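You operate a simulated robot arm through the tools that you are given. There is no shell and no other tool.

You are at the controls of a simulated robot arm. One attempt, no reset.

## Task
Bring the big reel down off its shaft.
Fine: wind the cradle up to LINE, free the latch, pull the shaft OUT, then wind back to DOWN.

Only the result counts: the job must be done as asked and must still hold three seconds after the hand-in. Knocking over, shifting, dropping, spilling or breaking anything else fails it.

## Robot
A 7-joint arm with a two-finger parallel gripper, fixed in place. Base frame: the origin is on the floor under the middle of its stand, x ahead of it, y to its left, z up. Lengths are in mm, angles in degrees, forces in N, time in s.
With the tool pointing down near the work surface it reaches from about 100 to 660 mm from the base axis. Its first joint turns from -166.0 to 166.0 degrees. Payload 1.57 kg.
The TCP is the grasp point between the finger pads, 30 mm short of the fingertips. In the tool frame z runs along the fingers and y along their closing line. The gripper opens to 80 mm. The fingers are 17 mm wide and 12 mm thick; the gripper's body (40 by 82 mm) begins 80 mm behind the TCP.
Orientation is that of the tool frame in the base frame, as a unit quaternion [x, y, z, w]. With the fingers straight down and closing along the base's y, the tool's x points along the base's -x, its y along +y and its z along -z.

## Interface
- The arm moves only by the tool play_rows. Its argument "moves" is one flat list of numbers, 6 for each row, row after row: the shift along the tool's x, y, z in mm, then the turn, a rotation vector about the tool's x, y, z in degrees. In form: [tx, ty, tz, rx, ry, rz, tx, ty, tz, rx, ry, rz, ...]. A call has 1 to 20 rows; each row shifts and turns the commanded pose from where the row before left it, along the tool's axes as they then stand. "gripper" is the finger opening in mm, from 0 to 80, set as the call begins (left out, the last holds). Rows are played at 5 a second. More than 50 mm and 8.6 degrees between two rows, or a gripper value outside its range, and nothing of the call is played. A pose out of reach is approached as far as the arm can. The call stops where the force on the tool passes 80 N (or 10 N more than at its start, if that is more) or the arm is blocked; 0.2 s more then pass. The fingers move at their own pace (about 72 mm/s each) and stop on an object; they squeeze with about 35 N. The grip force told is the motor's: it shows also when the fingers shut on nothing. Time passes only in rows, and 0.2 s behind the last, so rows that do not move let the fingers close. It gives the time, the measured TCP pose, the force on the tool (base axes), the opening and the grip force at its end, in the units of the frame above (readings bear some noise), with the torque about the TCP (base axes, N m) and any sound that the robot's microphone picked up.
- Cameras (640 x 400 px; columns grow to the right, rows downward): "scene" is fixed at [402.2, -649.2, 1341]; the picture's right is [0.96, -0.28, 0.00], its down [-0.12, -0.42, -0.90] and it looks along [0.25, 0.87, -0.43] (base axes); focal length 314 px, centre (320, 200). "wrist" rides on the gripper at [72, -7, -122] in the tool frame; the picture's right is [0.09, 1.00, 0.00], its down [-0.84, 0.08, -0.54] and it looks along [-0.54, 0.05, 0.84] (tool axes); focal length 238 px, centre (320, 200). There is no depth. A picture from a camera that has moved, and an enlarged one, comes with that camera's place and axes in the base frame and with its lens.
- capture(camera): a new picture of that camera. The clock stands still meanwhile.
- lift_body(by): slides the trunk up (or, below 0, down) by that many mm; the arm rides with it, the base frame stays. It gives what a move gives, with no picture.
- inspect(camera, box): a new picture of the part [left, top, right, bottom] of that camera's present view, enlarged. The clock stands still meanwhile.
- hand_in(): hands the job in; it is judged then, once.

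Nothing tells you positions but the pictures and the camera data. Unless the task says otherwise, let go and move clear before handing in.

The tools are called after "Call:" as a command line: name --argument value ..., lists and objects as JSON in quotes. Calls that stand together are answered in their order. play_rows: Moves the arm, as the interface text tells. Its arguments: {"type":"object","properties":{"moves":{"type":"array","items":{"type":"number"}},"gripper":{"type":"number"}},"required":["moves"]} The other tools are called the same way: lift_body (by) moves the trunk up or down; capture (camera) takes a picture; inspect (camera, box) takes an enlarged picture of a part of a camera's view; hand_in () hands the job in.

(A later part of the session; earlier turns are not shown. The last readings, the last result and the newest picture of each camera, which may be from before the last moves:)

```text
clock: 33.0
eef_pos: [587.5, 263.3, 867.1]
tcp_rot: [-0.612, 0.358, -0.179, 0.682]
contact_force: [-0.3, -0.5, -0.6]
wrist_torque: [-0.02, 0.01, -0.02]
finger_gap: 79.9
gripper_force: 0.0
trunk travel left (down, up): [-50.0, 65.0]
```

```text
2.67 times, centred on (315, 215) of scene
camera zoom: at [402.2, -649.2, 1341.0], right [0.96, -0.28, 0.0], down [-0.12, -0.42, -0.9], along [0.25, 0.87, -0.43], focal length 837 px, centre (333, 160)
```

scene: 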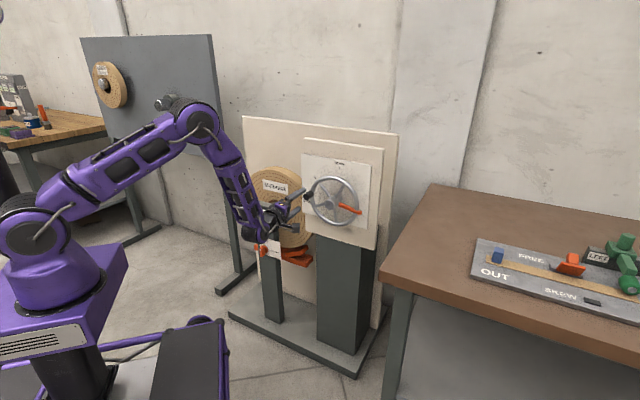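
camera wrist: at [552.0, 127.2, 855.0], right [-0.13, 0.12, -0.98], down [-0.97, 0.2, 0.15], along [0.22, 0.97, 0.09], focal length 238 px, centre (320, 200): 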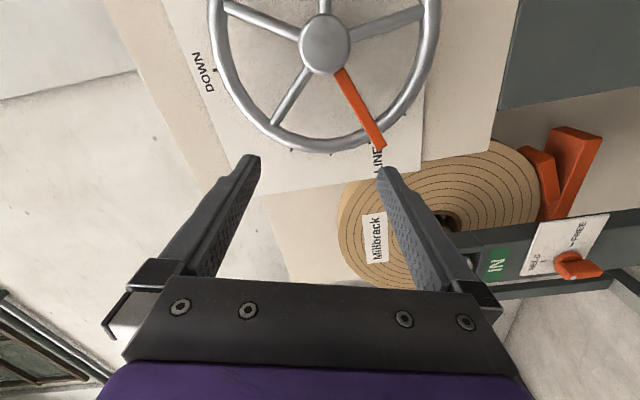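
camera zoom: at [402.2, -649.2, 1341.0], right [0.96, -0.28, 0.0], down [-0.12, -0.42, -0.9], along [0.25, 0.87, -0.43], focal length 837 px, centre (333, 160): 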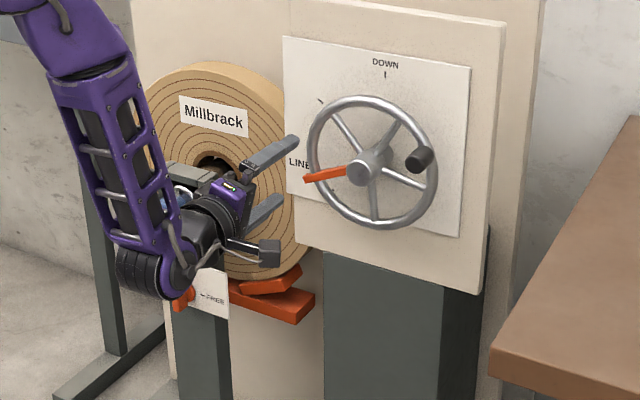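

Call:
inspect --camera "wrist" --box '[190, 0, 450, 190]'

Call:
inspect --camera "wrist" --box '[340, 100, 440, 180]'

Call:
inspect --camera "wrist" --box '[460, 110, 640, 310]'

```text
2.11 times, centred on (320, 95) of wrist
camera zoom: at [552.0, 127.2, 855.0], right [-0.13, 0.12, -0.98], down [-0.97, 0.2, 0.15], along [0.22, 0.97, 0.09], focal length 502 px, centre (320, 421)
```

zoom: 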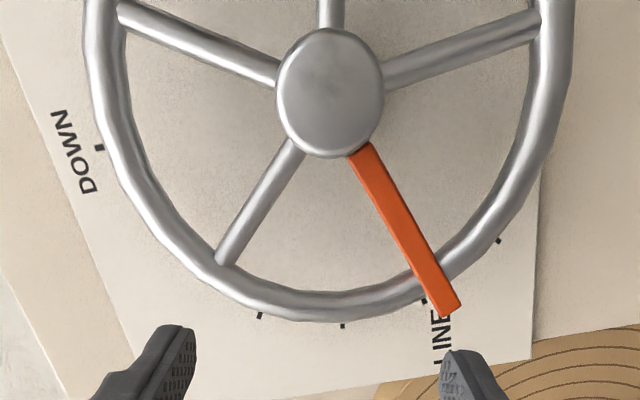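

```text
5.00 times, centred on (390, 140) of wrist
camera zoom: at [552.0, 127.2, 855.0], right [-0.13, 0.12, -0.98], down [-0.97, 0.2, 0.15], along [0.22, 0.97, 0.09], focal length 1192 px, centre (-30, 500)
```

zoom: 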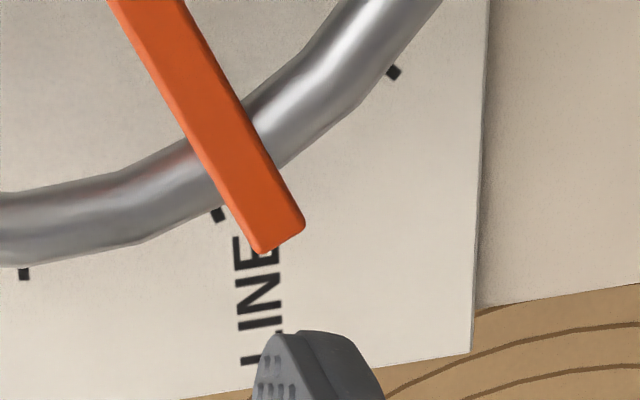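

```text
2.00 times, centred on (550, 210) of wrist
camera zoom: at [552.0, 127.2, 855.0], right [-0.13, 0.12, -0.98], down [-0.97, 0.2, 0.15], along [0.22, 0.97, 0.09], focal length 477 px, centre (-140, 180)
```

zoom: 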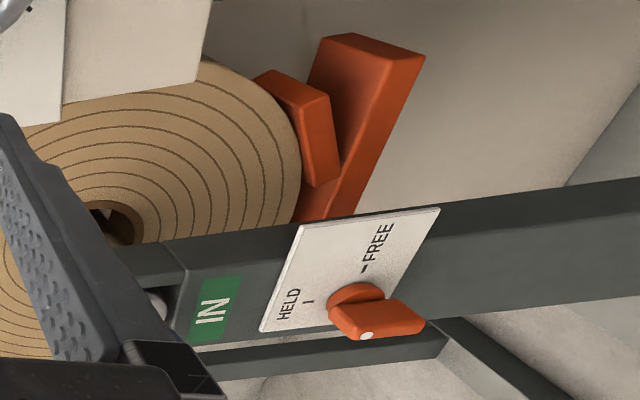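

The on-axis view shows LINE at 250° clockwise with the pointer at about 246°, so 4° short. I'll go back to the handle, regrip and add the rest, allowing for arm compliance.

Call:
play_rows --moves '[35.8, -15.1, 0, 0, 0, 0, 35.8, -15.1, 0, 0, 0, 0, 35.8, -15.1, 0, 0, 0, 0, 35.8, -15.1, 0, 0, 0, 0, 0, 0, 0, 0, 0, 8.5, 0, 0, 0, 0, 0, 8.5, 0, 0, 0, 0, 0, 8.5, 0, 0, 0, 0, 0, 8.5, 0, 0, 0, 0, 0, 8.5, 0, 0, 0, 0, 0, 8.5, 0, 0, 0, 0, 0, 8.5, 0, 0, 0, 0, 0, 8.5, 0, 0, 0, 0, 0, 8.5, 0, 0, 0, 0, 0, 8.5, 0, 0, 0, 0, 0, 8.5, 0, 0, 0, 0, 0, 8.5, 0, 0, 0, 0, 0, 8.5, 0, 0, 0, 0, 0, 8.5, 0, 0, 0, 0, 0, 8.5, 0, 0, 0, 0, 0, 8.5]' --gripper 70

Call:
capture --camera "wrist"

```text
clock: 37.1
eef_pos: [696.6, 154.1, 885.5]
tcp_rot: [0.105, 0.701, 0.566, 0.421]
contact_force: [0.6, -0.1, -0.5]
wrist_torque: [0.0, -0.02, -0.02]
finger_gap: 69.9
gripper_force: 0.0
trunk travel left (down, up): [-50.0, 65.0]
```

```text
taken
camera wrist: at [568.1, 111.3, 848.0], right [-0.39, 0.39, 0.83], down [0.11, -0.88, 0.47], along [0.92, 0.27, 0.29], focal length 238 px, centre (320, 200)
```

wrist: 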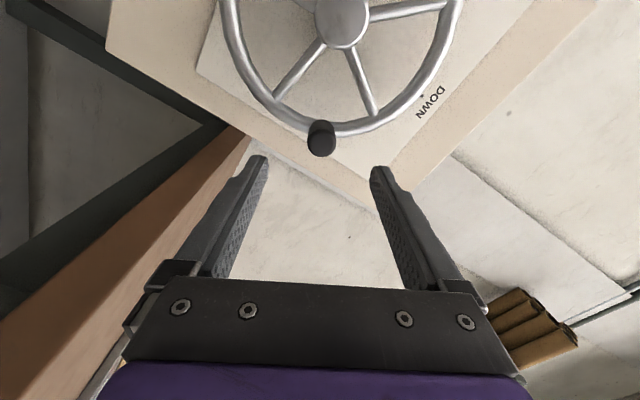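

Call:
play_rows --moves '[-1.5, 2.6, 30, 0, 0, 0, 0, 0, 30, 0, 0, 0, 0, 0, 21, 0, 0, 0]'

Call:
play_rows --moves '[0, 0, 0, 0, 0, 0, 0, 0, 0, 0, 0, 0, 0, 0, 0, 0, 0, 0]' --gripper 0

```text
clock: 38.0
eef_pos: [755.2, 211.7, 889.2]
tcp_rot: [0.104, 0.701, 0.566, 0.421]
contact_force: [0.4, -0.3, -0.9]
wrist_torque: [0.01, 0.03, -0.02]
finger_gap: 70.2
gripper_force: 0.1
trunk travel left (down, up): [-50.0, 65.0]
```

```text
clock: 38.8
eef_pos: [755.8, 211.2, 888.6]
tcp_rot: [0.104, 0.701, 0.565, 0.422]
contact_force: [2.8, 1.0, -2.9]
wrist_torque: [0.55, -0.83, 0.51]
finger_gap: 25.9
gripper_force: 37.2
trunk travel left (down, up): [-50.0, 65.0]
```

Call:
play_rows --moves '[0.4, -3.5, 0, 0, 0, 2, 0.4, -3.5, 0, 0, 0, 2, 0, 0, 0, 0, 0, 0]'

```text
clock: 39.5
eef_pos: [755.5, 211.0, 886.5]
tcp_rot: [0.126, 0.695, 0.582, 0.403]
contact_force: [-8.4, 0.1, 17.1]
wrist_torque: [-0.22, 0.69, 0.92]
finger_gap: 25.6
gripper_force: 36.8
trunk travel left (down, up): [-50.0, 65.0]
```

Call:
play_rows --moves '[0.4, -3.0, 0, 0, 0, 2, 0.4, -3.0, 0, 0, 0, 2, 0, 0, 0, 0, 0, 0]'

```text
clock: 40.4
eef_pos: [756.2, 208.2, 878.6]
tcp_rot: [0.152, 0.69, 0.596, 0.382]
contact_force: [0.0, 3.6, 19.8]
wrist_torque: [0.99, -0.52, -0.1]
finger_gap: 25.6
gripper_force: 36.7
trunk travel left (down, up): [-50.0, 65.0]
```

Call:
inspect --camera "scene" --box '[280, 150, 370, 230]'

Call:
inspect --camera "wrist" --box '[190, 0, 510, 220]'

```text
5.00 times, centred on (325, 190) of scene
camera zoom: at [402.2, -649.2, 1341.0], right [0.96, -0.28, 0.0], down [-0.12, -0.42, -0.9], along [0.25, 0.87, -0.43], focal length 1570 px, centre (295, 250)
```

zoom: 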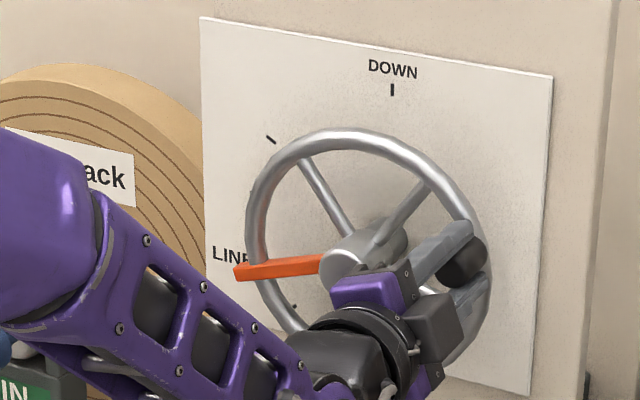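

```text
1.82 times, centred on (350, 110) of wrist
camera zoom: at [625.0, 169.0, 849.1], right [-0.31, 0.31, 0.9], down [0.15, -0.92, 0.36], along [0.94, 0.25, 0.24], focal length 433 px, centre (266, 364)
```

zoom: 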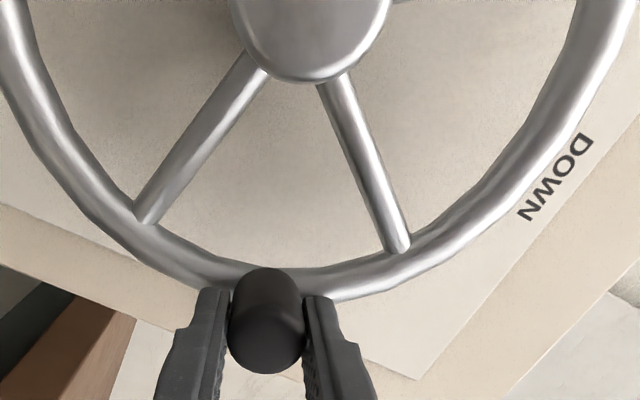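

Slight overshoot to about 252.5°; nudging back a little.

Call:
play_rows --moves '[0, 3, 0, 0, 0, 0, 0, 3, 0, 0, 0, 0, 0, 0, 0, 0, 0, 0]'

```text
clock: 41.1
eef_pos: [755.4, 208.3, 879.1]
tcp_rot: [0.154, 0.693, 0.592, 0.381]
contact_force: [11.7, -1.8, 2.2]
wrist_torque: [1.06, -1.1, -0.61]
finger_gap: 26.1
gripper_force: 37.1
trunk travel left (down, up): [-50.0, 65.0]
```

Call:
play_rows --moves '[0, 2, 0, 0, 0, 0, 0, 2, 0, 0, 0, 0, 0, 0, 0, 0, 0, 0]'

```text
clock: 42.0
eef_pos: [755.4, 210.4, 885.0]
tcp_rot: [0.153, 0.693, 0.593, 0.381]
contact_force: [4.3, -9.0, 0.9]
wrist_torque: [0.38, -0.76, 0.78]
finger_gap: 25.7
gripper_force: 37.0
trunk travel left (down, up): [-50.0, 65.0]
```

Call:
play_rows --moves '[0, -1, 0, 0, 0, 0, 0, -1, 0, 0, 0, 0, 0, -1, 0, 0, 0, 0, 0, -1, 0, 0, 0, 0, 0, -1, 0, 0, 0, 0, 0, -1, 0, 0, 0, 0, 0, 0, 0, 0, 0, 0]'

```text
clock: 43.5
eef_pos: [755.3, 210.4, 883.6]
tcp_rot: [0.151, 0.691, 0.595, 0.382]
contact_force: [-5.5, 1.5, 17.5]
wrist_torque: [0.71, -0.22, 0.65]
finger_gap: 25.6
gripper_force: 36.9
trunk travel left (down, up): [-50.0, 65.0]
```

Call:
play_rows --moves '[0, -0.5, 0, 0, 0, 0, 0, -0.5, 0, 0, 0, 0, 0, 0, 0, 0, 0, 0]'

Call:
inspect --camera "scene" --box '[280, 150, 370, 230]'

```text
clock: 44.4
eef_pos: [755.9, 209.5, 881.1]
tcp_rot: [0.152, 0.69, 0.595, 0.382]
contact_force: [0.1, 5.0, 19.9]
wrist_torque: [1.09, -0.5, 0.08]
finger_gap: 25.5
gripper_force: 36.9
trunk travel left (down, up): [-50.0, 65.0]
```

```text
5.00 times, centred on (325, 190) of scene
camera zoom: at [402.2, -649.2, 1341.0], right [0.96, -0.28, 0.0], down [-0.12, -0.42, -0.9], along [0.25, 0.87, -0.43], focal length 1570 px, centre (295, 250)
```

zoom: 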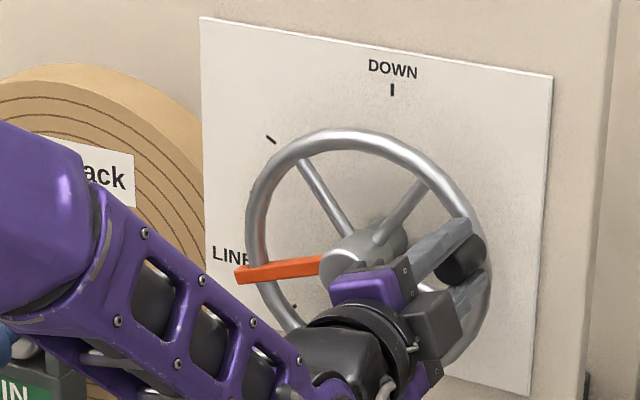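

Measured 250.7°, right at LINE. Release and back off, then recheck with the on-axis view.

Call:
play_rows --moves '[0, 0, 0, 0, 0, 0, 0, 0, 0, 0, 0, 0]' --gripper 70

Call:
play_rows --moves '[0, 0, -25, 0, 0, 0, 0, 0, -25, 0, 0, 0, 0, 0, -40, 0, 0, 0, 40, 10, 0, 0, 0, 0, 40, 10, 0, 0, 0, 0, 0, 0, 0, 0, 0, -8.5, 0, 0, 0, 0, 0, -8.5, 0, 0, 0, 0, 0, -8.5, 0, 0, 0, 0, 0, -8.5, 0, 0, 0, 0, 0, -8.5, 0, 0, 0, 0, 0, -8.5, 0, 0, 0, 0, 0, -8.5, 0, 0, 0, 0, 0, -8.5]'

Call:
capture --camera "wrist"

Call:
inspect --camera "scene" --box '[280, 150, 370, 230]'

```text
clock: 45.0
eef_pos: [756.0, 208.7, 877.7]
tcp_rot: [0.153, 0.693, 0.593, 0.38]
contact_force: [0.1, -0.6, 1.1]
wrist_torque: [-0.01, 0.0, 0.01]
finger_gap: 69.9
gripper_force: 0.0
trunk travel left (down, up): [-50.0, 65.0]
```

```text
clock: 47.8
eef_pos: [635.4, 203.9, 870.6]
tcp_rot: [-0.261, 0.659, 0.278, 0.648]
contact_force: [0.4, -0.1, 0.8]
wrist_torque: [-0.01, -0.02, -0.01]
finger_gap: 70.2
gripper_force: 0.1
trunk travel left (down, up): [-50.0, 65.0]
```

```text
taken
camera wrist: at [551.9, 114.5, 799.8], right [-0.7, 0.71, -0.06], down [-0.42, -0.34, 0.84], along [0.57, 0.62, 0.54], focal length 238 px, centre (320, 200)
```

wrist: 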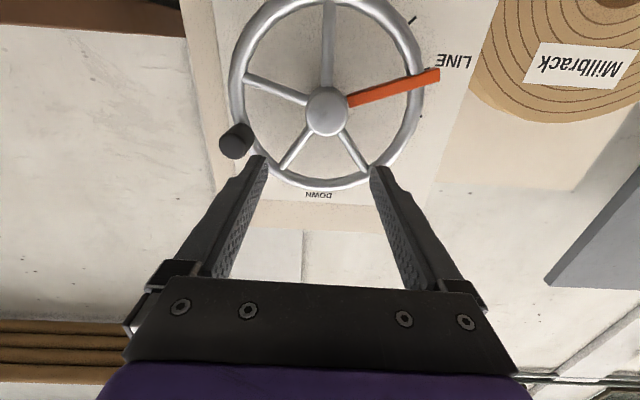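

```text
5.00 times, centred on (325, 190) of scene
camera zoom: at [402.2, -649.2, 1341.0], right [0.96, -0.28, 0.0], down [-0.12, -0.42, -0.9], along [0.25, 0.87, -0.43], focal length 1570 px, centre (295, 250)
```

zoom: 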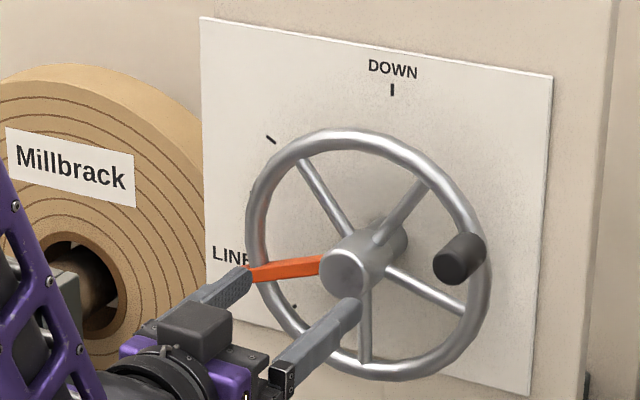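

Call:
inspect --camera "wrist" --box '[300, 10, 480, 130]'

Call:
inspect --camera "scene" --box '[230, 160, 330, 290]'

```text
3.33 times, centred on (390, 70) of wrist
camera zoom: at [551.9, 114.5, 799.8], right [-0.7, 0.71, -0.06], down [-0.42, -0.34, 0.84], along [0.57, 0.62, 0.54], focal length 794 px, centre (87, 633)
```

zoom: 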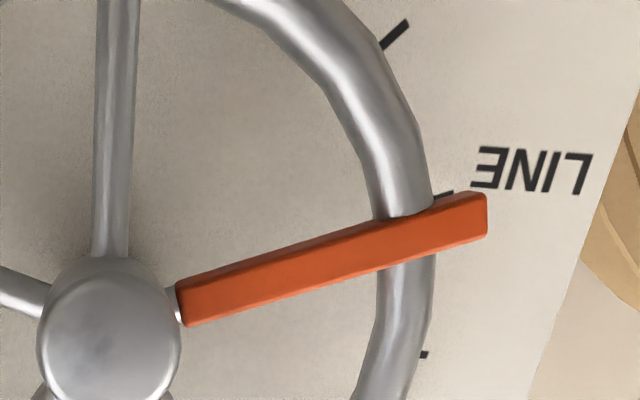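

```text
3.08 times, centred on (280, 225) of scene
camera zoom: at [402.2, -649.2, 1341.0], right [0.96, -0.28, 0.0], down [-0.12, -0.42, -0.9], along [0.25, 0.87, -0.43], focal length 966 px, centre (443, 123)
```

zoom: 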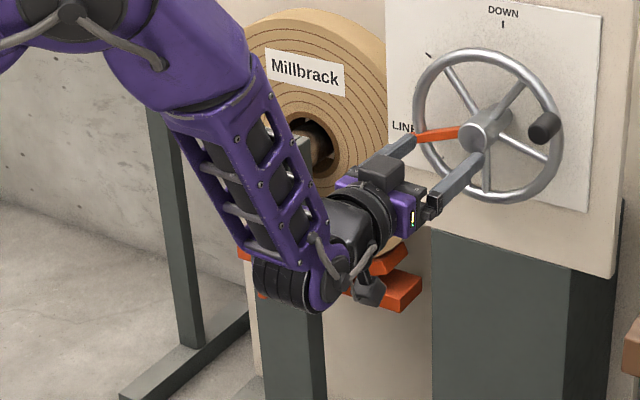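

Pointer confirmed at 250.8° (LINE ≈250°). Next the latch: I'll move left and down in front of the post, first part-way.

Call:
play_rows --moves '[34, 34, 0, 0, 0, 0, 34, 34, 0, 0, 0, 0, 34, 34, 0, 0, 0, 0, 34, 34, 0, 0, 0, 0, 34, 34, 0, 0, 0, 0, 34, 34, 0, 0, 0, 0, 34, 34, 0, 0, 0, 0]'

Call:
capture --camera "wrist"

Call:
capture --camera "scene"

```text
clock: 49.4
eef_pos: [459.2, 377.0, 640.7]
tcp_rot: [-0.26, 0.659, 0.277, 0.649]
contact_force: [0.2, 0.5, 0.0]
wrist_torque: [0.06, 0.01, -0.06]
finger_gap: 69.8
gripper_force: 0.1
trunk travel left (down, up): [-50.0, 65.0]
```

```text
taken
camera wrist: at [377.5, 287.7, 570.8], right [-0.7, 0.71, -0.06], down [-0.42, -0.34, 0.84], along [0.57, 0.62, 0.54], focal length 238 px, centre (320, 200)
```

wrist: 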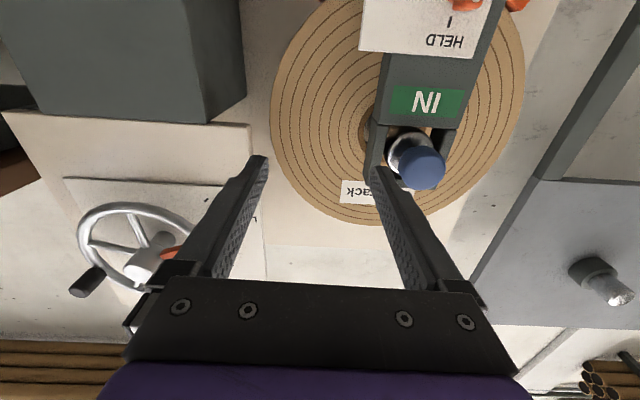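

```text
taken
```

scene: 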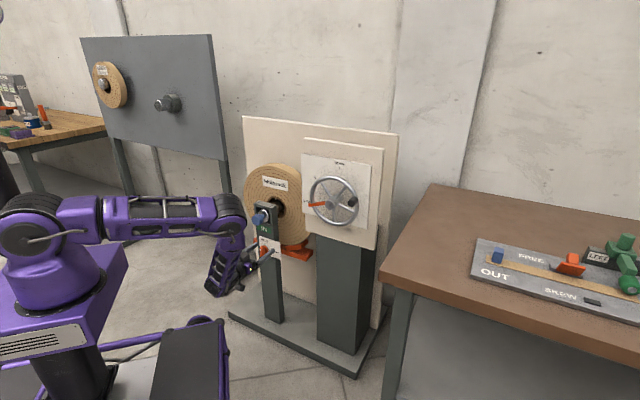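

Call:
play_rows --moves '[30, 32, 0, 0, 0, 0, 30, 32, 0, 0, 0, 0, 30, 32, 0, 0, 0, 0, 30, 32, 0, 0, 0, 0]'

Call:
capture --camera "wrist"

Call:
inspect --camera "scene" --box '[180, 170, 330, 310]'

```text
clock: 50.4
eef_pos: [369.1, 469.2, 523.7]
tcp_rot: [-0.261, 0.659, 0.279, 0.648]
contact_force: [-0.2, -0.5, -0.6]
wrist_torque: [0.03, 0.01, -0.01]
finger_gap: 69.7
gripper_force: 0.1
trunk travel left (down, up): [-50.0, 65.0]
```

```text
taken
camera wrist: at [285.6, 380.1, 451.9], right [-0.7, 0.71, -0.06], down [-0.42, -0.34, 0.84], along [0.57, 0.62, 0.54], focal length 238 px, centre (320, 200)
```

wrist: 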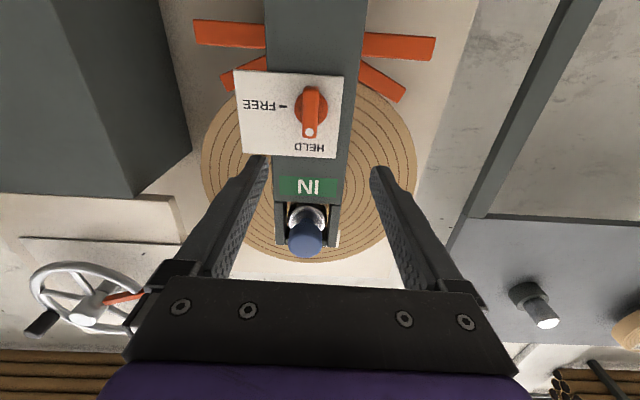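

```text
2.86 times, centred on (255, 240) of scene
camera zoom: at [402.2, -649.2, 1341.0], right [0.96, -0.28, 0.0], down [-0.12, -0.42, -0.9], along [0.25, 0.87, -0.43], focal length 897 px, centre (506, 86)
```

zoom: 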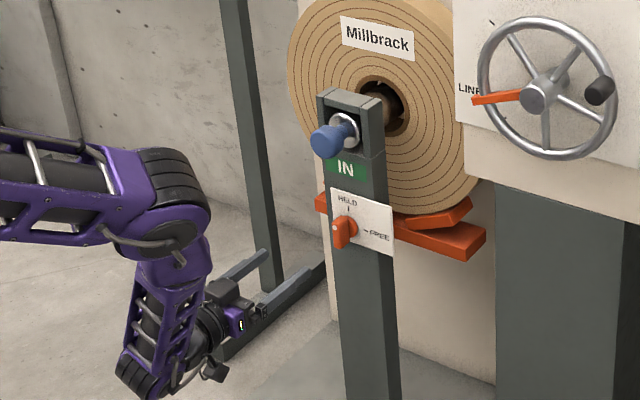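

Call:
inspect --camera "wrist" --box '[200, 10, 440, 160]'

Call:
inspect --camera "scene" --box '[280, 190, 290, 290]'

Call:
inspect --camera "scene" --box '[225, 195, 305, 275]'

```text
2.67 times, centred on (320, 85) of wrist
camera zoom: at [285.6, 380.1, 451.9], right [-0.7, 0.71, -0.06], down [-0.42, -0.34, 0.84], along [0.57, 0.62, 0.54], focal length 636 px, centre (320, 507)
```

zoom: 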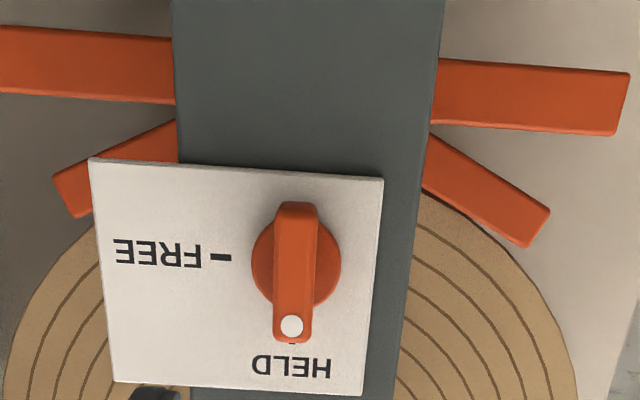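

```text
4.00 times, centred on (285, 240) of scene
camera zoom: at [402.2, -649.2, 1341.0], right [0.96, -0.28, 0.0], down [-0.12, -0.42, -0.9], along [0.25, 0.87, -0.43], focal length 1256 px, centre (460, 40)
```

zoom: 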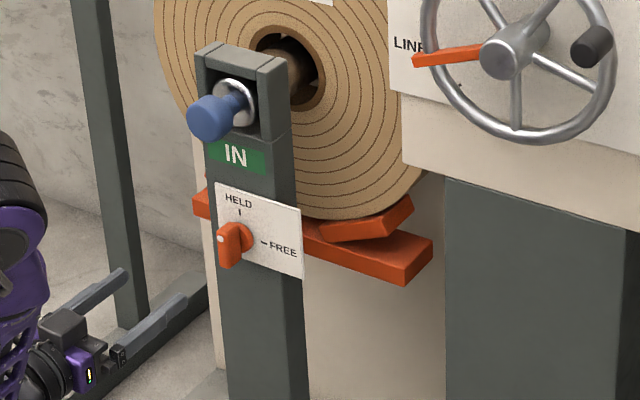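

```text
5.00 times, centred on (265, 235) of scene
camera zoom: at [402.2, -649.2, 1341.0], right [0.96, -0.28, 0.0], down [-0.12, -0.42, -0.9], along [0.25, 0.87, -0.43], focal length 1570 px, centre (595, 25)
```

zoom: 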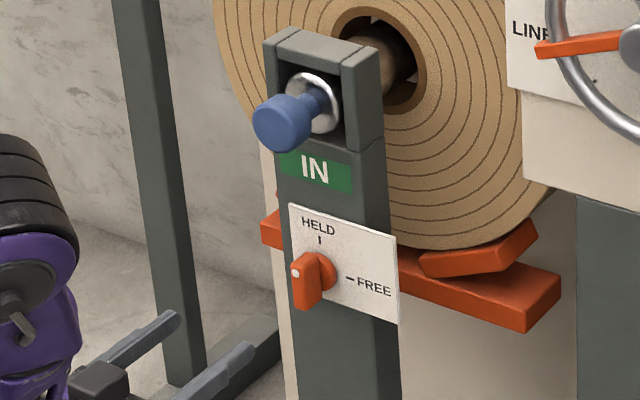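

The latch is a turn-knob: a vertical bar (16 mm wide, dot up at HELD) centred near h=-59.5, z=510, front face at i≈726. I'll align on it and approach.

Call:
play_rows --moves '[0, 0, 0, 0, 0, -1.6, 6.8, -5.6, 0, 0, 0, 0, 6.9, -5.7, 0, 0, 0, 0, 0, 0, 30, 0, 0, 0, 0, 0, 30, 0, 0, 0, 0, 0, 25, 0, 0, 0]'

Call:
capture --camera "wrist"

Call:
inspect --camera "scene" --box '[205, 195, 305, 295]'

```text
clock: 51.8
eef_pos: [436.2, 523.6, 512.2]
tcp_rot: [-0.269, 0.656, 0.271, 0.651]
contact_force: [0.1, -0.4, -0.4]
wrist_torque: [0.0, 0.0, 0.04]
finger_gap: 70.0
gripper_force: 0.1
trunk travel left (down, up): [-50.0, 65.0]
```

```text
taken
camera wrist: at [355.4, 432.5, 441.6], right [-0.7, 0.7, -0.09], down [-0.43, -0.33, 0.84], along [0.56, 0.63, 0.54], focal length 238 px, centre (320, 200)
```

wrist: 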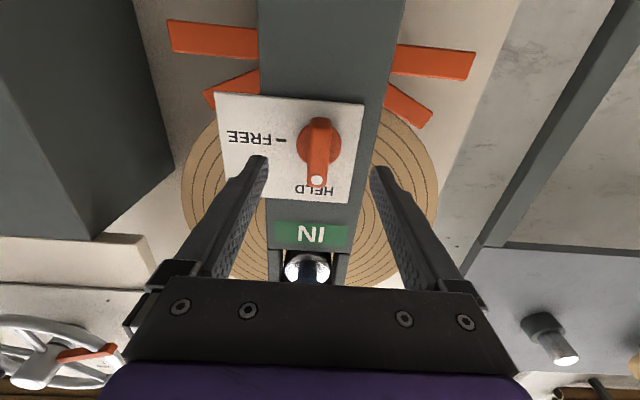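

```text
4.00 times, centred on (255, 245) of scene
camera zoom: at [402.2, -649.2, 1341.0], right [0.96, -0.28, 0.0], down [-0.12, -0.42, -0.9], along [0.25, 0.87, -0.43], focal length 1256 px, centre (580, 20)
```

zoom: 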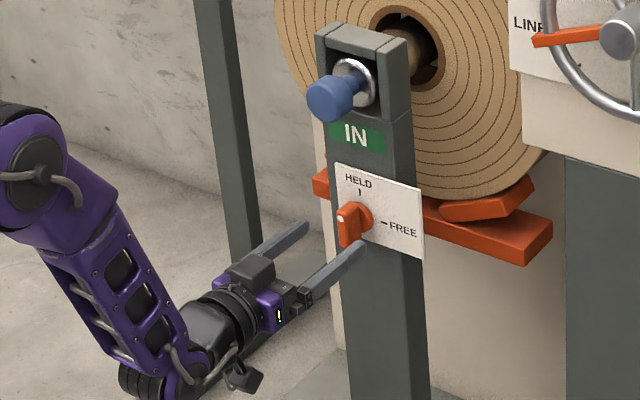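

Call:
play_rows --moves '[0, -1.5, 14, 0, 0, 0, 0, 0, 14, 0, 0, 0]'

Call:
capture --camera "wrist"

Call:
inspect --camera "scene" --box '[225, 195, 305, 275]'

```text
clock: 52.4
eef_pos: [437.0, 523.7, 511.7]
tcp_rot: [-0.269, 0.656, 0.269, 0.651]
contact_force: [0.6, -1.2, -0.1]
wrist_torque: [0.02, 0.01, 0.0]
finger_gap: 70.1
gripper_force: 0.0
out of reach, approached as far as the arm can: row 1, 2
trunk travel left (down, up): [-50.0, 65.0]
```

```text
taken
camera wrist: at [355.4, 432.0, 441.4], right [-0.7, 0.71, -0.09], down [-0.43, -0.33, 0.84], along [0.56, 0.63, 0.53], focal length 238 px, centre (320, 200)
```

wrist: 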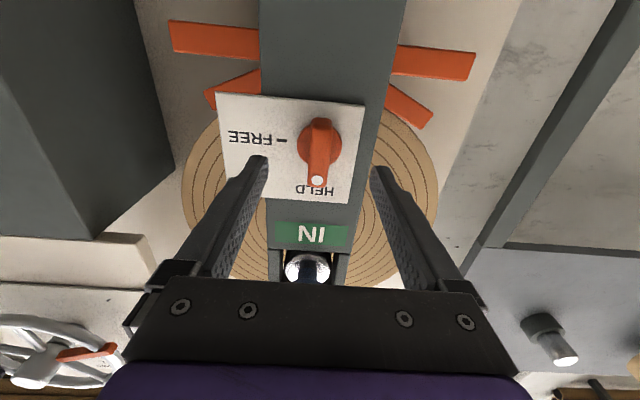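

```text
5.00 times, centred on (265, 235) of scene
camera zoom: at [402.2, -649.2, 1341.0], right [0.96, -0.28, 0.0], down [-0.12, -0.42, -0.9], along [0.25, 0.87, -0.43], focal length 1570 px, centre (595, 25)
```

zoom: 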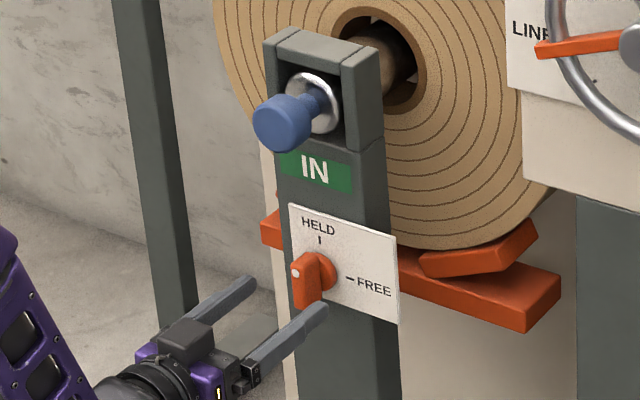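

That depth is out of reach at this trunk height; I'll back off slightly and lower the trunk so the arm reaches the latch better.

Call:
play_rows --moves '[0, 0, -20, 0, 0, 0, -25, 0, -5, 0, 0, 0]'

Call:
lift_body --by -50

```text
clock: 53.0
eef_pos: [418.1, 504.8, 537.1]
tcp_rot: [-0.27, 0.656, 0.27, 0.651]
contact_force: [-0.1, 0.1, -0.4]
wrist_torque: [-0.01, -0.02, -0.03]
finger_gap: 70.2
gripper_force: 0.0
trunk travel left (down, up): [-50.0, 65.0]
```

```text
clock: 53.9
eef_pos: [417.5, 504.5, 487.0]
tcp_rot: [-0.269, 0.656, 0.269, 0.652]
contact_force: [-1.2, -0.4, -0.6]
wrist_torque: [-0.02, 0.01, -0.01]
finger_gap: 70.0
gripper_force: 0.1
trunk travel left (down, up): [0.0, 115.0]
```

Call:
play_rows --moves '[-24, -1.5, 0, 0, 0, 0, 0, 0, 30, 0, 0, 0, 0, 0, 15, 0, 0, 0, 0, 0, 10, 0, 0, 0]'

Call:
capture --camera "wrist"

Call:
inspect --camera "scene" --box '[225, 195, 305, 275]'

```text
clock: 54.9
eef_pos: [459.0, 541.9, 510.1]
tcp_rot: [-0.271, 0.657, 0.27, 0.65]
contact_force: [0.3, -0.2, -0.3]
wrist_torque: [-0.02, 0.02, 0.02]
finger_gap: 69.9
gripper_force: 0.1
trunk travel left (down, up): [0.0, 115.0]
```

```text
taken
camera wrist: at [378.1, 451.6, 438.9], right [-0.7, 0.71, -0.09], down [-0.43, -0.33, 0.84], along [0.56, 0.63, 0.53], focal length 238 px, centre (320, 200)
```

wrist: 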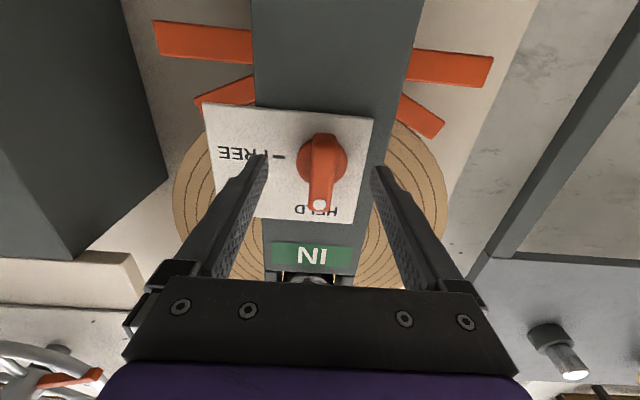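

```text
5.00 times, centred on (265, 235) of scene
camera zoom: at [402.2, -649.2, 1341.0], right [0.96, -0.28, 0.0], down [-0.12, -0.42, -0.9], along [0.25, 0.87, -0.43], focal length 1570 px, centre (595, 25)
```

zoom: 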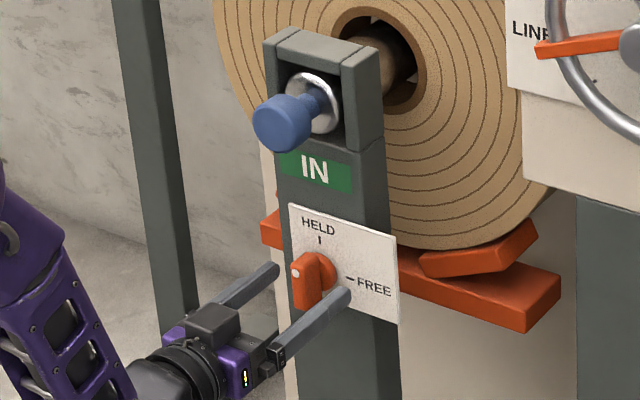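

The bar is between the fingertips with about 17 mm overlap; closing on it.

Call:
play_rows --moves '[0, 1, 0, 0, 0, 0, 0, 0, 0, 0, 0, 0, 0, 0, 0, 0, 0, 0, 0, 0, 0, 0, 0, 0]' --gripper 0

Call:
capture --camera "wrist"

```text
clock: 55.9
eef_pos: [458.0, 543.1, 510.1]
tcp_rot: [-0.27, 0.656, 0.27, 0.651]
contact_force: [0.8, 1.3, -0.2]
wrist_torque: [-0.01, 0.04, 0.24]
finger_gap: 15.9
gripper_force: 31.5
trunk travel left (down, up): [0.0, 115.0]
```

```text
taken
camera wrist: at [377.1, 452.6, 439.4], right [-0.7, 0.71, -0.09], down [-0.43, -0.33, 0.84], along [0.56, 0.63, 0.54], focal length 238 px, centre (320, 200)
```

wrist: 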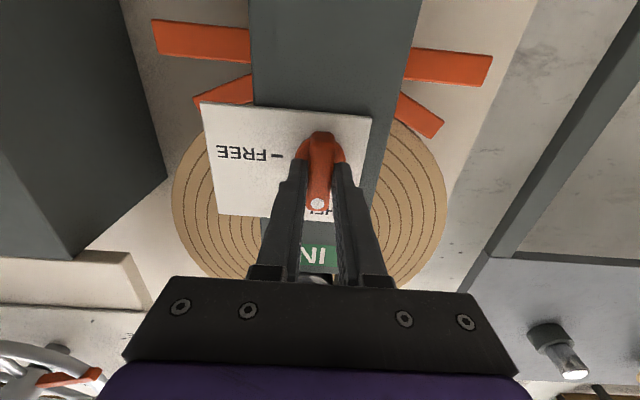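

Call:
play_rows --moves '[0, 0, 0, 0, 0, 7.5, 0, 0, 0, 0, 0, 7.5, 0, 0, 0, 0, 0, 7.5, 0, 0, 0, 0, 0, 7.5]'

Call:
inspect --camera "scene" --box '[225, 195, 305, 275]'

```text
clock: 56.9
eef_pos: [459.0, 542.7, 510.0]
tcp_rot: [-0.09, 0.704, 0.429, 0.559]
contact_force: [8.2, 10.9, -6.5]
wrist_torque: [-0.46, 0.41, 0.82]
finger_gap: 15.9
gripper_force: 31.3
trunk travel left (down, up): [0.0, 115.0]
```

```text
5.00 times, centred on (265, 235) of scene
camera zoom: at [402.2, -649.2, 1341.0], right [0.96, -0.28, 0.0], down [-0.12, -0.42, -0.9], along [0.25, 0.87, -0.43], focal length 1570 px, centre (595, 25)
```

zoom: 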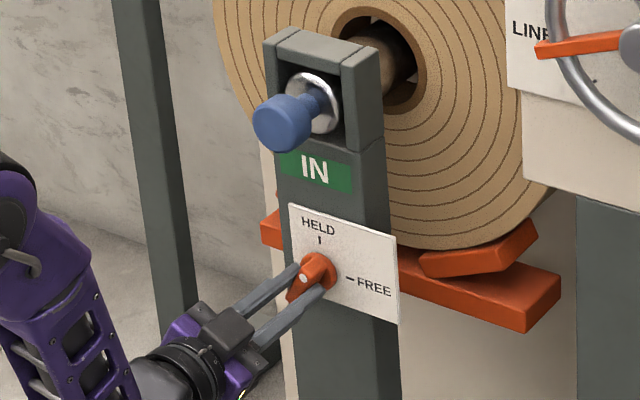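

It is turning with the tool. Continuing the remaining 60°.

Call:
play_rows --moves '[0, 0, 0, 0, 0, 7.5, 0, 0, 0, 0, 0, 7.5, 0, 0, 0, 0, 0, 7.5, 0, 0, 0, 0, 0, 7.5, 0, 0, 0, 0, 0, 7.5, 0, 0, 0, 0, 0, 7.5]'

Call:
inspect --camera "scene" --box '[225, 195, 305, 275]'

Call:
capture --camera "wrist"

```text
clock: 58.3
eef_pos: [459.5, 542.0, 511.2]
tcp_rot: [0.187, 0.684, 0.611, 0.352]
contact_force: [9.2, 9.7, -5.0]
wrist_torque: [0.29, -0.29, 0.22]
finger_gap: 15.8
gripper_force: 32.1
trunk travel left (down, up): [0.0, 115.0]
```

```text
5.00 times, centred on (265, 235) of scene
camera zoom: at [402.2, -649.2, 1341.0], right [0.96, -0.28, 0.0], down [-0.12, -0.42, -0.9], along [0.25, 0.87, -0.43], focal length 1570 px, centre (595, 25)
```

zoom: 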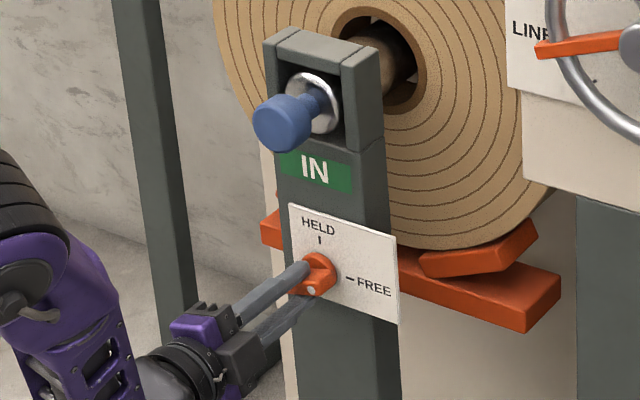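

```text
taken
camera wrist: at [324.8, 505.4, 486.6], right [-0.24, 0.25, 0.94], down [0.17, -0.94, 0.29], along [0.96, 0.23, 0.18], focal length 238 px, centre (320, 200)
```

wrist: 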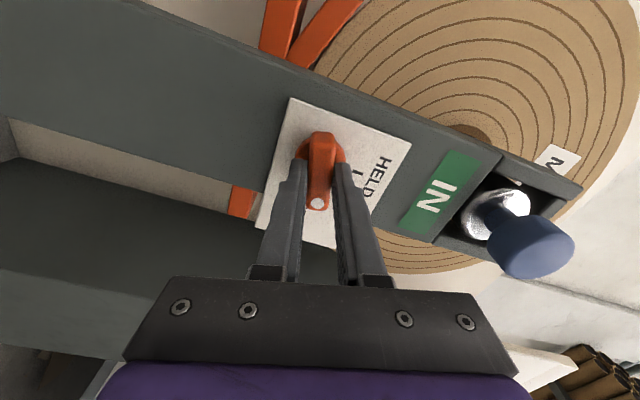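

Call:
play_rows --moves '[0, 0, 0, 0, 0, 7.5, 0, 0, 0, 0, 0, 7.5, 0, 0, 0, 0, 0, 0]'

Call:
inspect --camera "scene" --box '[225, 195, 305, 275]'

Call:
inspect --camera "wrist" --box '[200, 60, 480, 260]'

```text
clock: 59.1
eef_pos: [459.6, 542.1, 510.0]
tcp_rot: [0.273, 0.655, 0.652, 0.269]
contact_force: [5.1, 6.7, -2.7]
wrist_torque: [0.1, -0.62, -0.18]
finger_gap: 15.9
gripper_force: 31.6
trunk travel left (down, up): [0.0, 115.0]
```

```text
5.00 times, centred on (265, 235) of scene
camera zoom: at [402.2, -649.2, 1341.0], right [0.96, -0.28, 0.0], down [-0.12, -0.42, -0.9], along [0.25, 0.87, -0.43], focal length 1570 px, centre (595, 25)
```

zoom: 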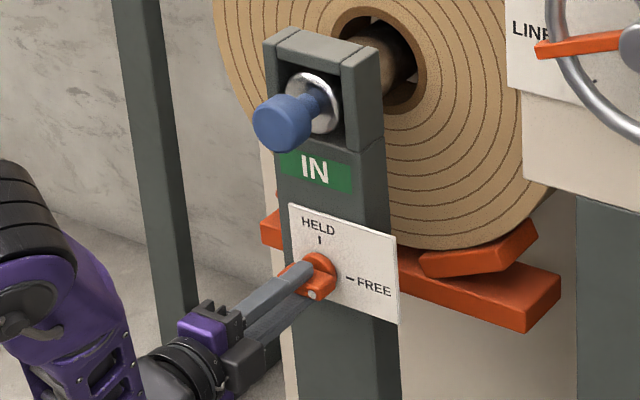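

```text
2.00 times, centred on (340, 160) of wrist
camera zoom: at [322.0, 508.2, 505.0], right [-0.06, 0.07, 1.0], down [0.21, -0.98, 0.08], along [0.98, 0.21, 0.04], focal length 477 px, centre (280, 280)
```

zoom: 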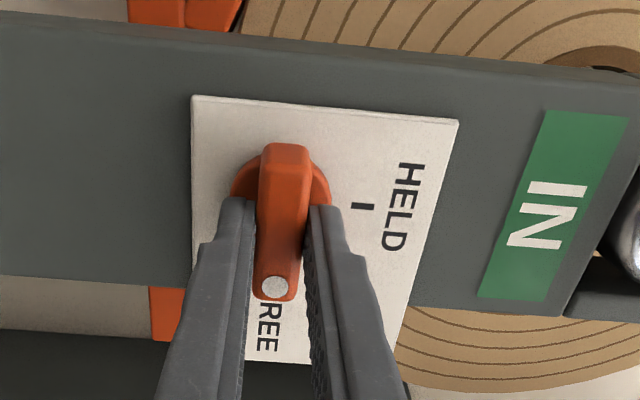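

The knob is at 90° with its dot toward FREE. Release and back off, then check.

Call:
play_rows --moves '[0, 0, 0, 0, 0, 2, 0, 0, 0, 0, 0, 0]'

Call:
play_rows --moves '[0, 0, 0, 0, 0, 0, 0, 0, 0, 0, 0, 0]' --gripper 60

Call:
play_rows --moves '[0, 0, -30, 0, 0, 0, 0, 0, -40, 0, 0, 0]'

Call:
inspect --camera "scene" --box '[225, 195, 305, 275]'

Call:
capture --camera "wrist"

```text
clock: 59.7
eef_pos: [458.7, 543.7, 511.3]
tcp_rot: [0.284, 0.649, 0.656, 0.258]
contact_force: [2.2, 0.4, -1.1]
wrist_torque: [-0.15, -0.72, 0.2]
finger_gap: 16.1
gripper_force: 31.5
trunk travel left (down, up): [0.0, 115.0]
```

```text
clock: 60.3
eef_pos: [457.3, 542.6, 510.6]
tcp_rot: [0.285, 0.65, 0.656, 0.259]
contact_force: [0.2, 0.2, 1.3]
wrist_torque: [-0.01, 0.0, 0.01]
finger_gap: 60.1
gripper_force: 0.0
trunk travel left (down, up): [0.0, 115.0]
```

```text
clock: 60.9
eef_pos: [408.6, 494.1, 510.9]
tcp_rot: [0.284, 0.649, 0.657, 0.259]
contact_force: [-0.3, 0.1, 0.2]
wrist_torque: [0.02, -0.03, 0.02]
finger_gap: 60.0
gripper_force: 0.1
trunk travel left (down, up): [0.0, 115.0]
```

```text
5.00 times, centred on (265, 235) of scene
camera zoom: at [402.2, -649.2, 1341.0], right [0.96, -0.28, 0.0], down [-0.12, -0.42, -0.9], along [0.25, 0.87, -0.43], focal length 1570 px, centre (595, 25)
```

zoom: 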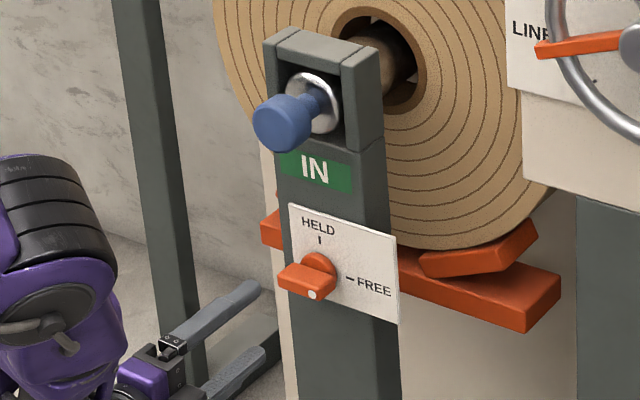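

```text
taken
camera wrist: at [271.7, 459.7, 507.3], right [-0.04, 0.04, 1.0], down [0.21, -0.98, 0.05], along [0.98, 0.21, 0.03], focal length 238 px, centre (320, 200)
```

wrist: 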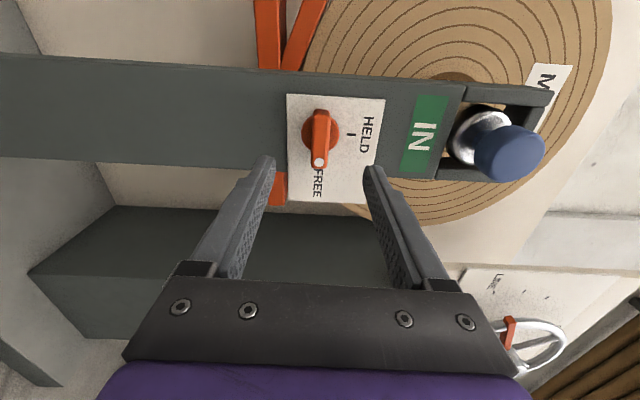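

Latch is at FREE. Next the shaft: the blue knob is at about (h −61.7, i 722, z 684); I'll back away, rise in front of it and roll back level.

Call:
play_rows --moves '[0, 0, -40, 0, 0, 0, 0, 35, 0, 0, 0, 0, 0, 35, 0, 0, 0, 0, 0, 35, 0, 0, 0, 0, 0, 35, 0, 0, 0, 0, 0, 32, 0, 0, 0, 0, 0, 0, 0, 0, 0, -8.4, 0, 0, 0, 0, 0, -8.4, 0, 0, 0, 0, 0, -8.4, 0, 0, 0, 0, 0, -8.4, 0, 0, 0, 0, 0, -8.4, 0, 0, 0, 0, 0, -8.4, 0, 0, 0, 0, 0, -8.4, 0, 0, 0, 0, 0, -8.4, 0, 0, 0, 0, 0, -8.4, 0, 0, 0, 0, 0, -8.4, 0, 0, 0, 0, 0, -8.4]' --gripper 80

Call:
capture --camera "wrist"

Call:
capture --camera "scene"

```text
clock: 64.5
eef_pos: [385.3, 461.1, 682.7]
tcp_rot: [-0.272, 0.654, 0.267, 0.653]
contact_force: [-0.4, 0.8, 0.3]
wrist_torque: [-0.01, 0.0, -0.01]
finger_gap: 79.9
gripper_force: 0.0
trunk travel left (down, up): [0.0, 115.0]
```

```text
taken
camera wrist: at [304.6, 370.3, 612.1], right [-0.7, 0.71, -0.1], down [-0.44, -0.32, 0.84], along [0.56, 0.63, 0.54], focal length 238 px, centre (320, 200)
```

wrist: 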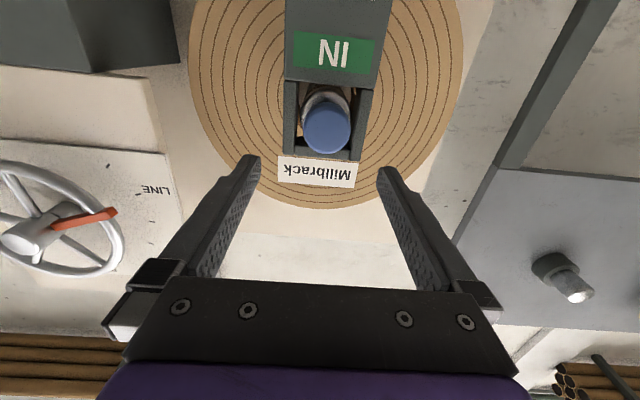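

```text
taken
```

scene: 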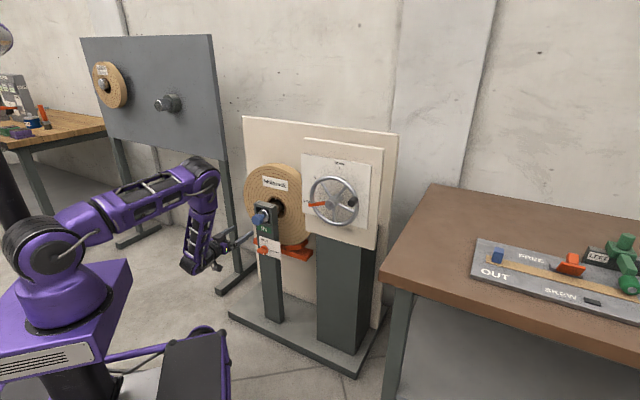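

Call:
inspect --camera "wrist" --box '[250, 40, 410, 190]'

Call:
inspect --camera "scene" --box '[235, 190, 305, 260]'

```text
2.67 times, centred on (330, 115) of wrist
camera zoom: at [304.6, 370.3, 612.1], right [-0.7, 0.71, -0.1], down [-0.44, -0.32, 0.84], along [0.56, 0.63, 0.54], focal length 636 px, centre (293, 427)
```

zoom: 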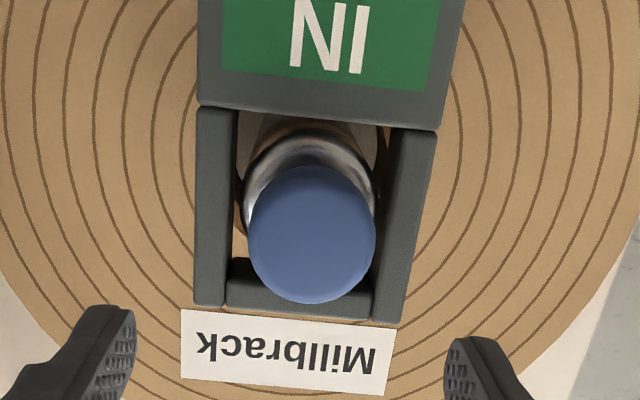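

```text
5.71 times, centred on (270, 225) of scene
camera zoom: at [402.2, -649.2, 1341.0], right [0.96, -0.28, 0.0], down [-0.12, -0.42, -0.9], along [0.25, 0.87, -0.43], focal length 1794 px, centre (606, 57)
```

zoom: 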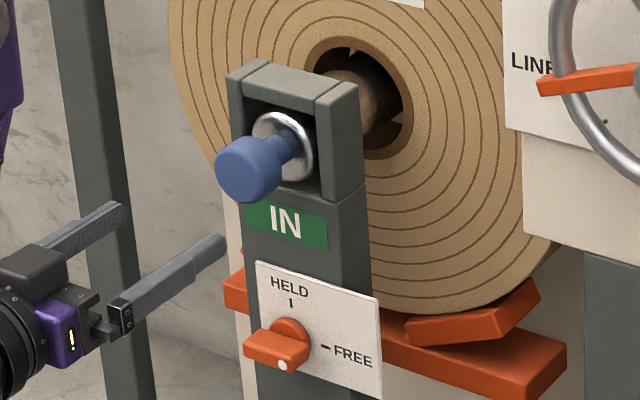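

Knob head is ~49 mm across, centred at (h −60, z 682). Aligning and approaching.

Call:
play_rows --moves '[1, 6.4, 30, 0, 0, 0, 0, 0, 30, 0, 0, 0, 0, 0, 26, 0, 0, 0]'

Call:
capture --camera "wrist"

Call:
inspect --camera "scene" --box '[225, 190, 305, 270]'

```text
clock: 65.3
eef_pos: [441.7, 528.2, 681.4]
tcp_rot: [-0.272, 0.655, 0.267, 0.652]
contact_force: [-0.3, 0.2, 0.0]
wrist_torque: [0.01, 0.03, 0.03]
finger_gap: 79.7
gripper_force: 0.0
trunk travel left (down, up): [0.0, 115.0]
```

```text
taken
camera wrist: at [361.3, 437.3, 610.9], right [-0.7, 0.71, -0.1], down [-0.44, -0.32, 0.84], along [0.56, 0.63, 0.54], focal length 238 px, centre (320, 200)
```

wrist: 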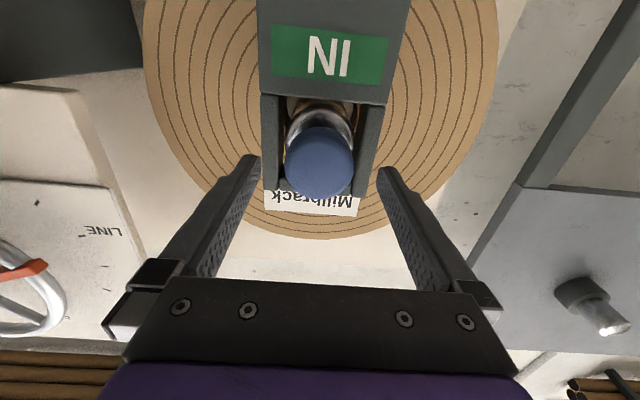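

```text
5.00 times, centred on (265, 230) of scene
camera zoom: at [402.2, -649.2, 1341.0], right [0.96, -0.28, 0.0], down [-0.12, -0.42, -0.9], along [0.25, 0.87, -0.43], focal length 1570 px, centre (595, 50)
```

zoom: 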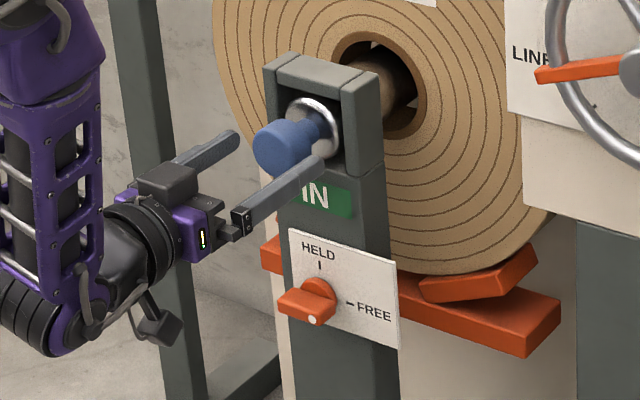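

Call:
play_rows --moves '[0, -1, 15, 0, 0, 0, 0, 0, 15, 0, 0, 0]'

Call:
capture --camera "wrist"

```text
clock: 65.9
eef_pos: [462.8, 548.6, 681.8]
tcp_rot: [-0.272, 0.655, 0.268, 0.652]
contact_force: [0.1, -0.7, 0.0]
wrist_torque: [-0.01, -0.02, -0.05]
finger_gap: 80.0
gripper_force: 0.0
trunk travel left (down, up): [0.0, 115.0]
```

```text
taken
camera wrist: at [382.5, 456.8, 610.6], right [-0.7, 0.7, -0.1], down [-0.44, -0.32, 0.84], along [0.56, 0.63, 0.53], focal length 238 px, centre (320, 200)
```

wrist: 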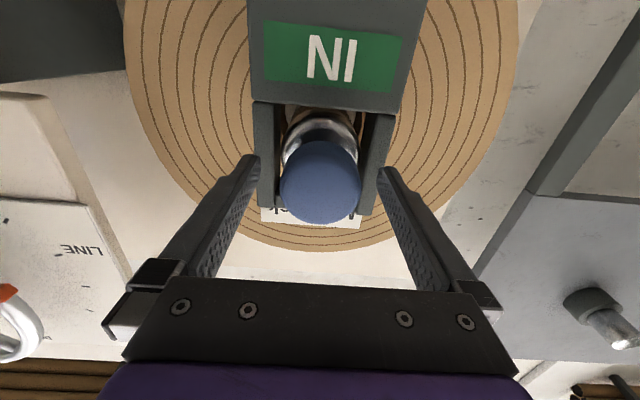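

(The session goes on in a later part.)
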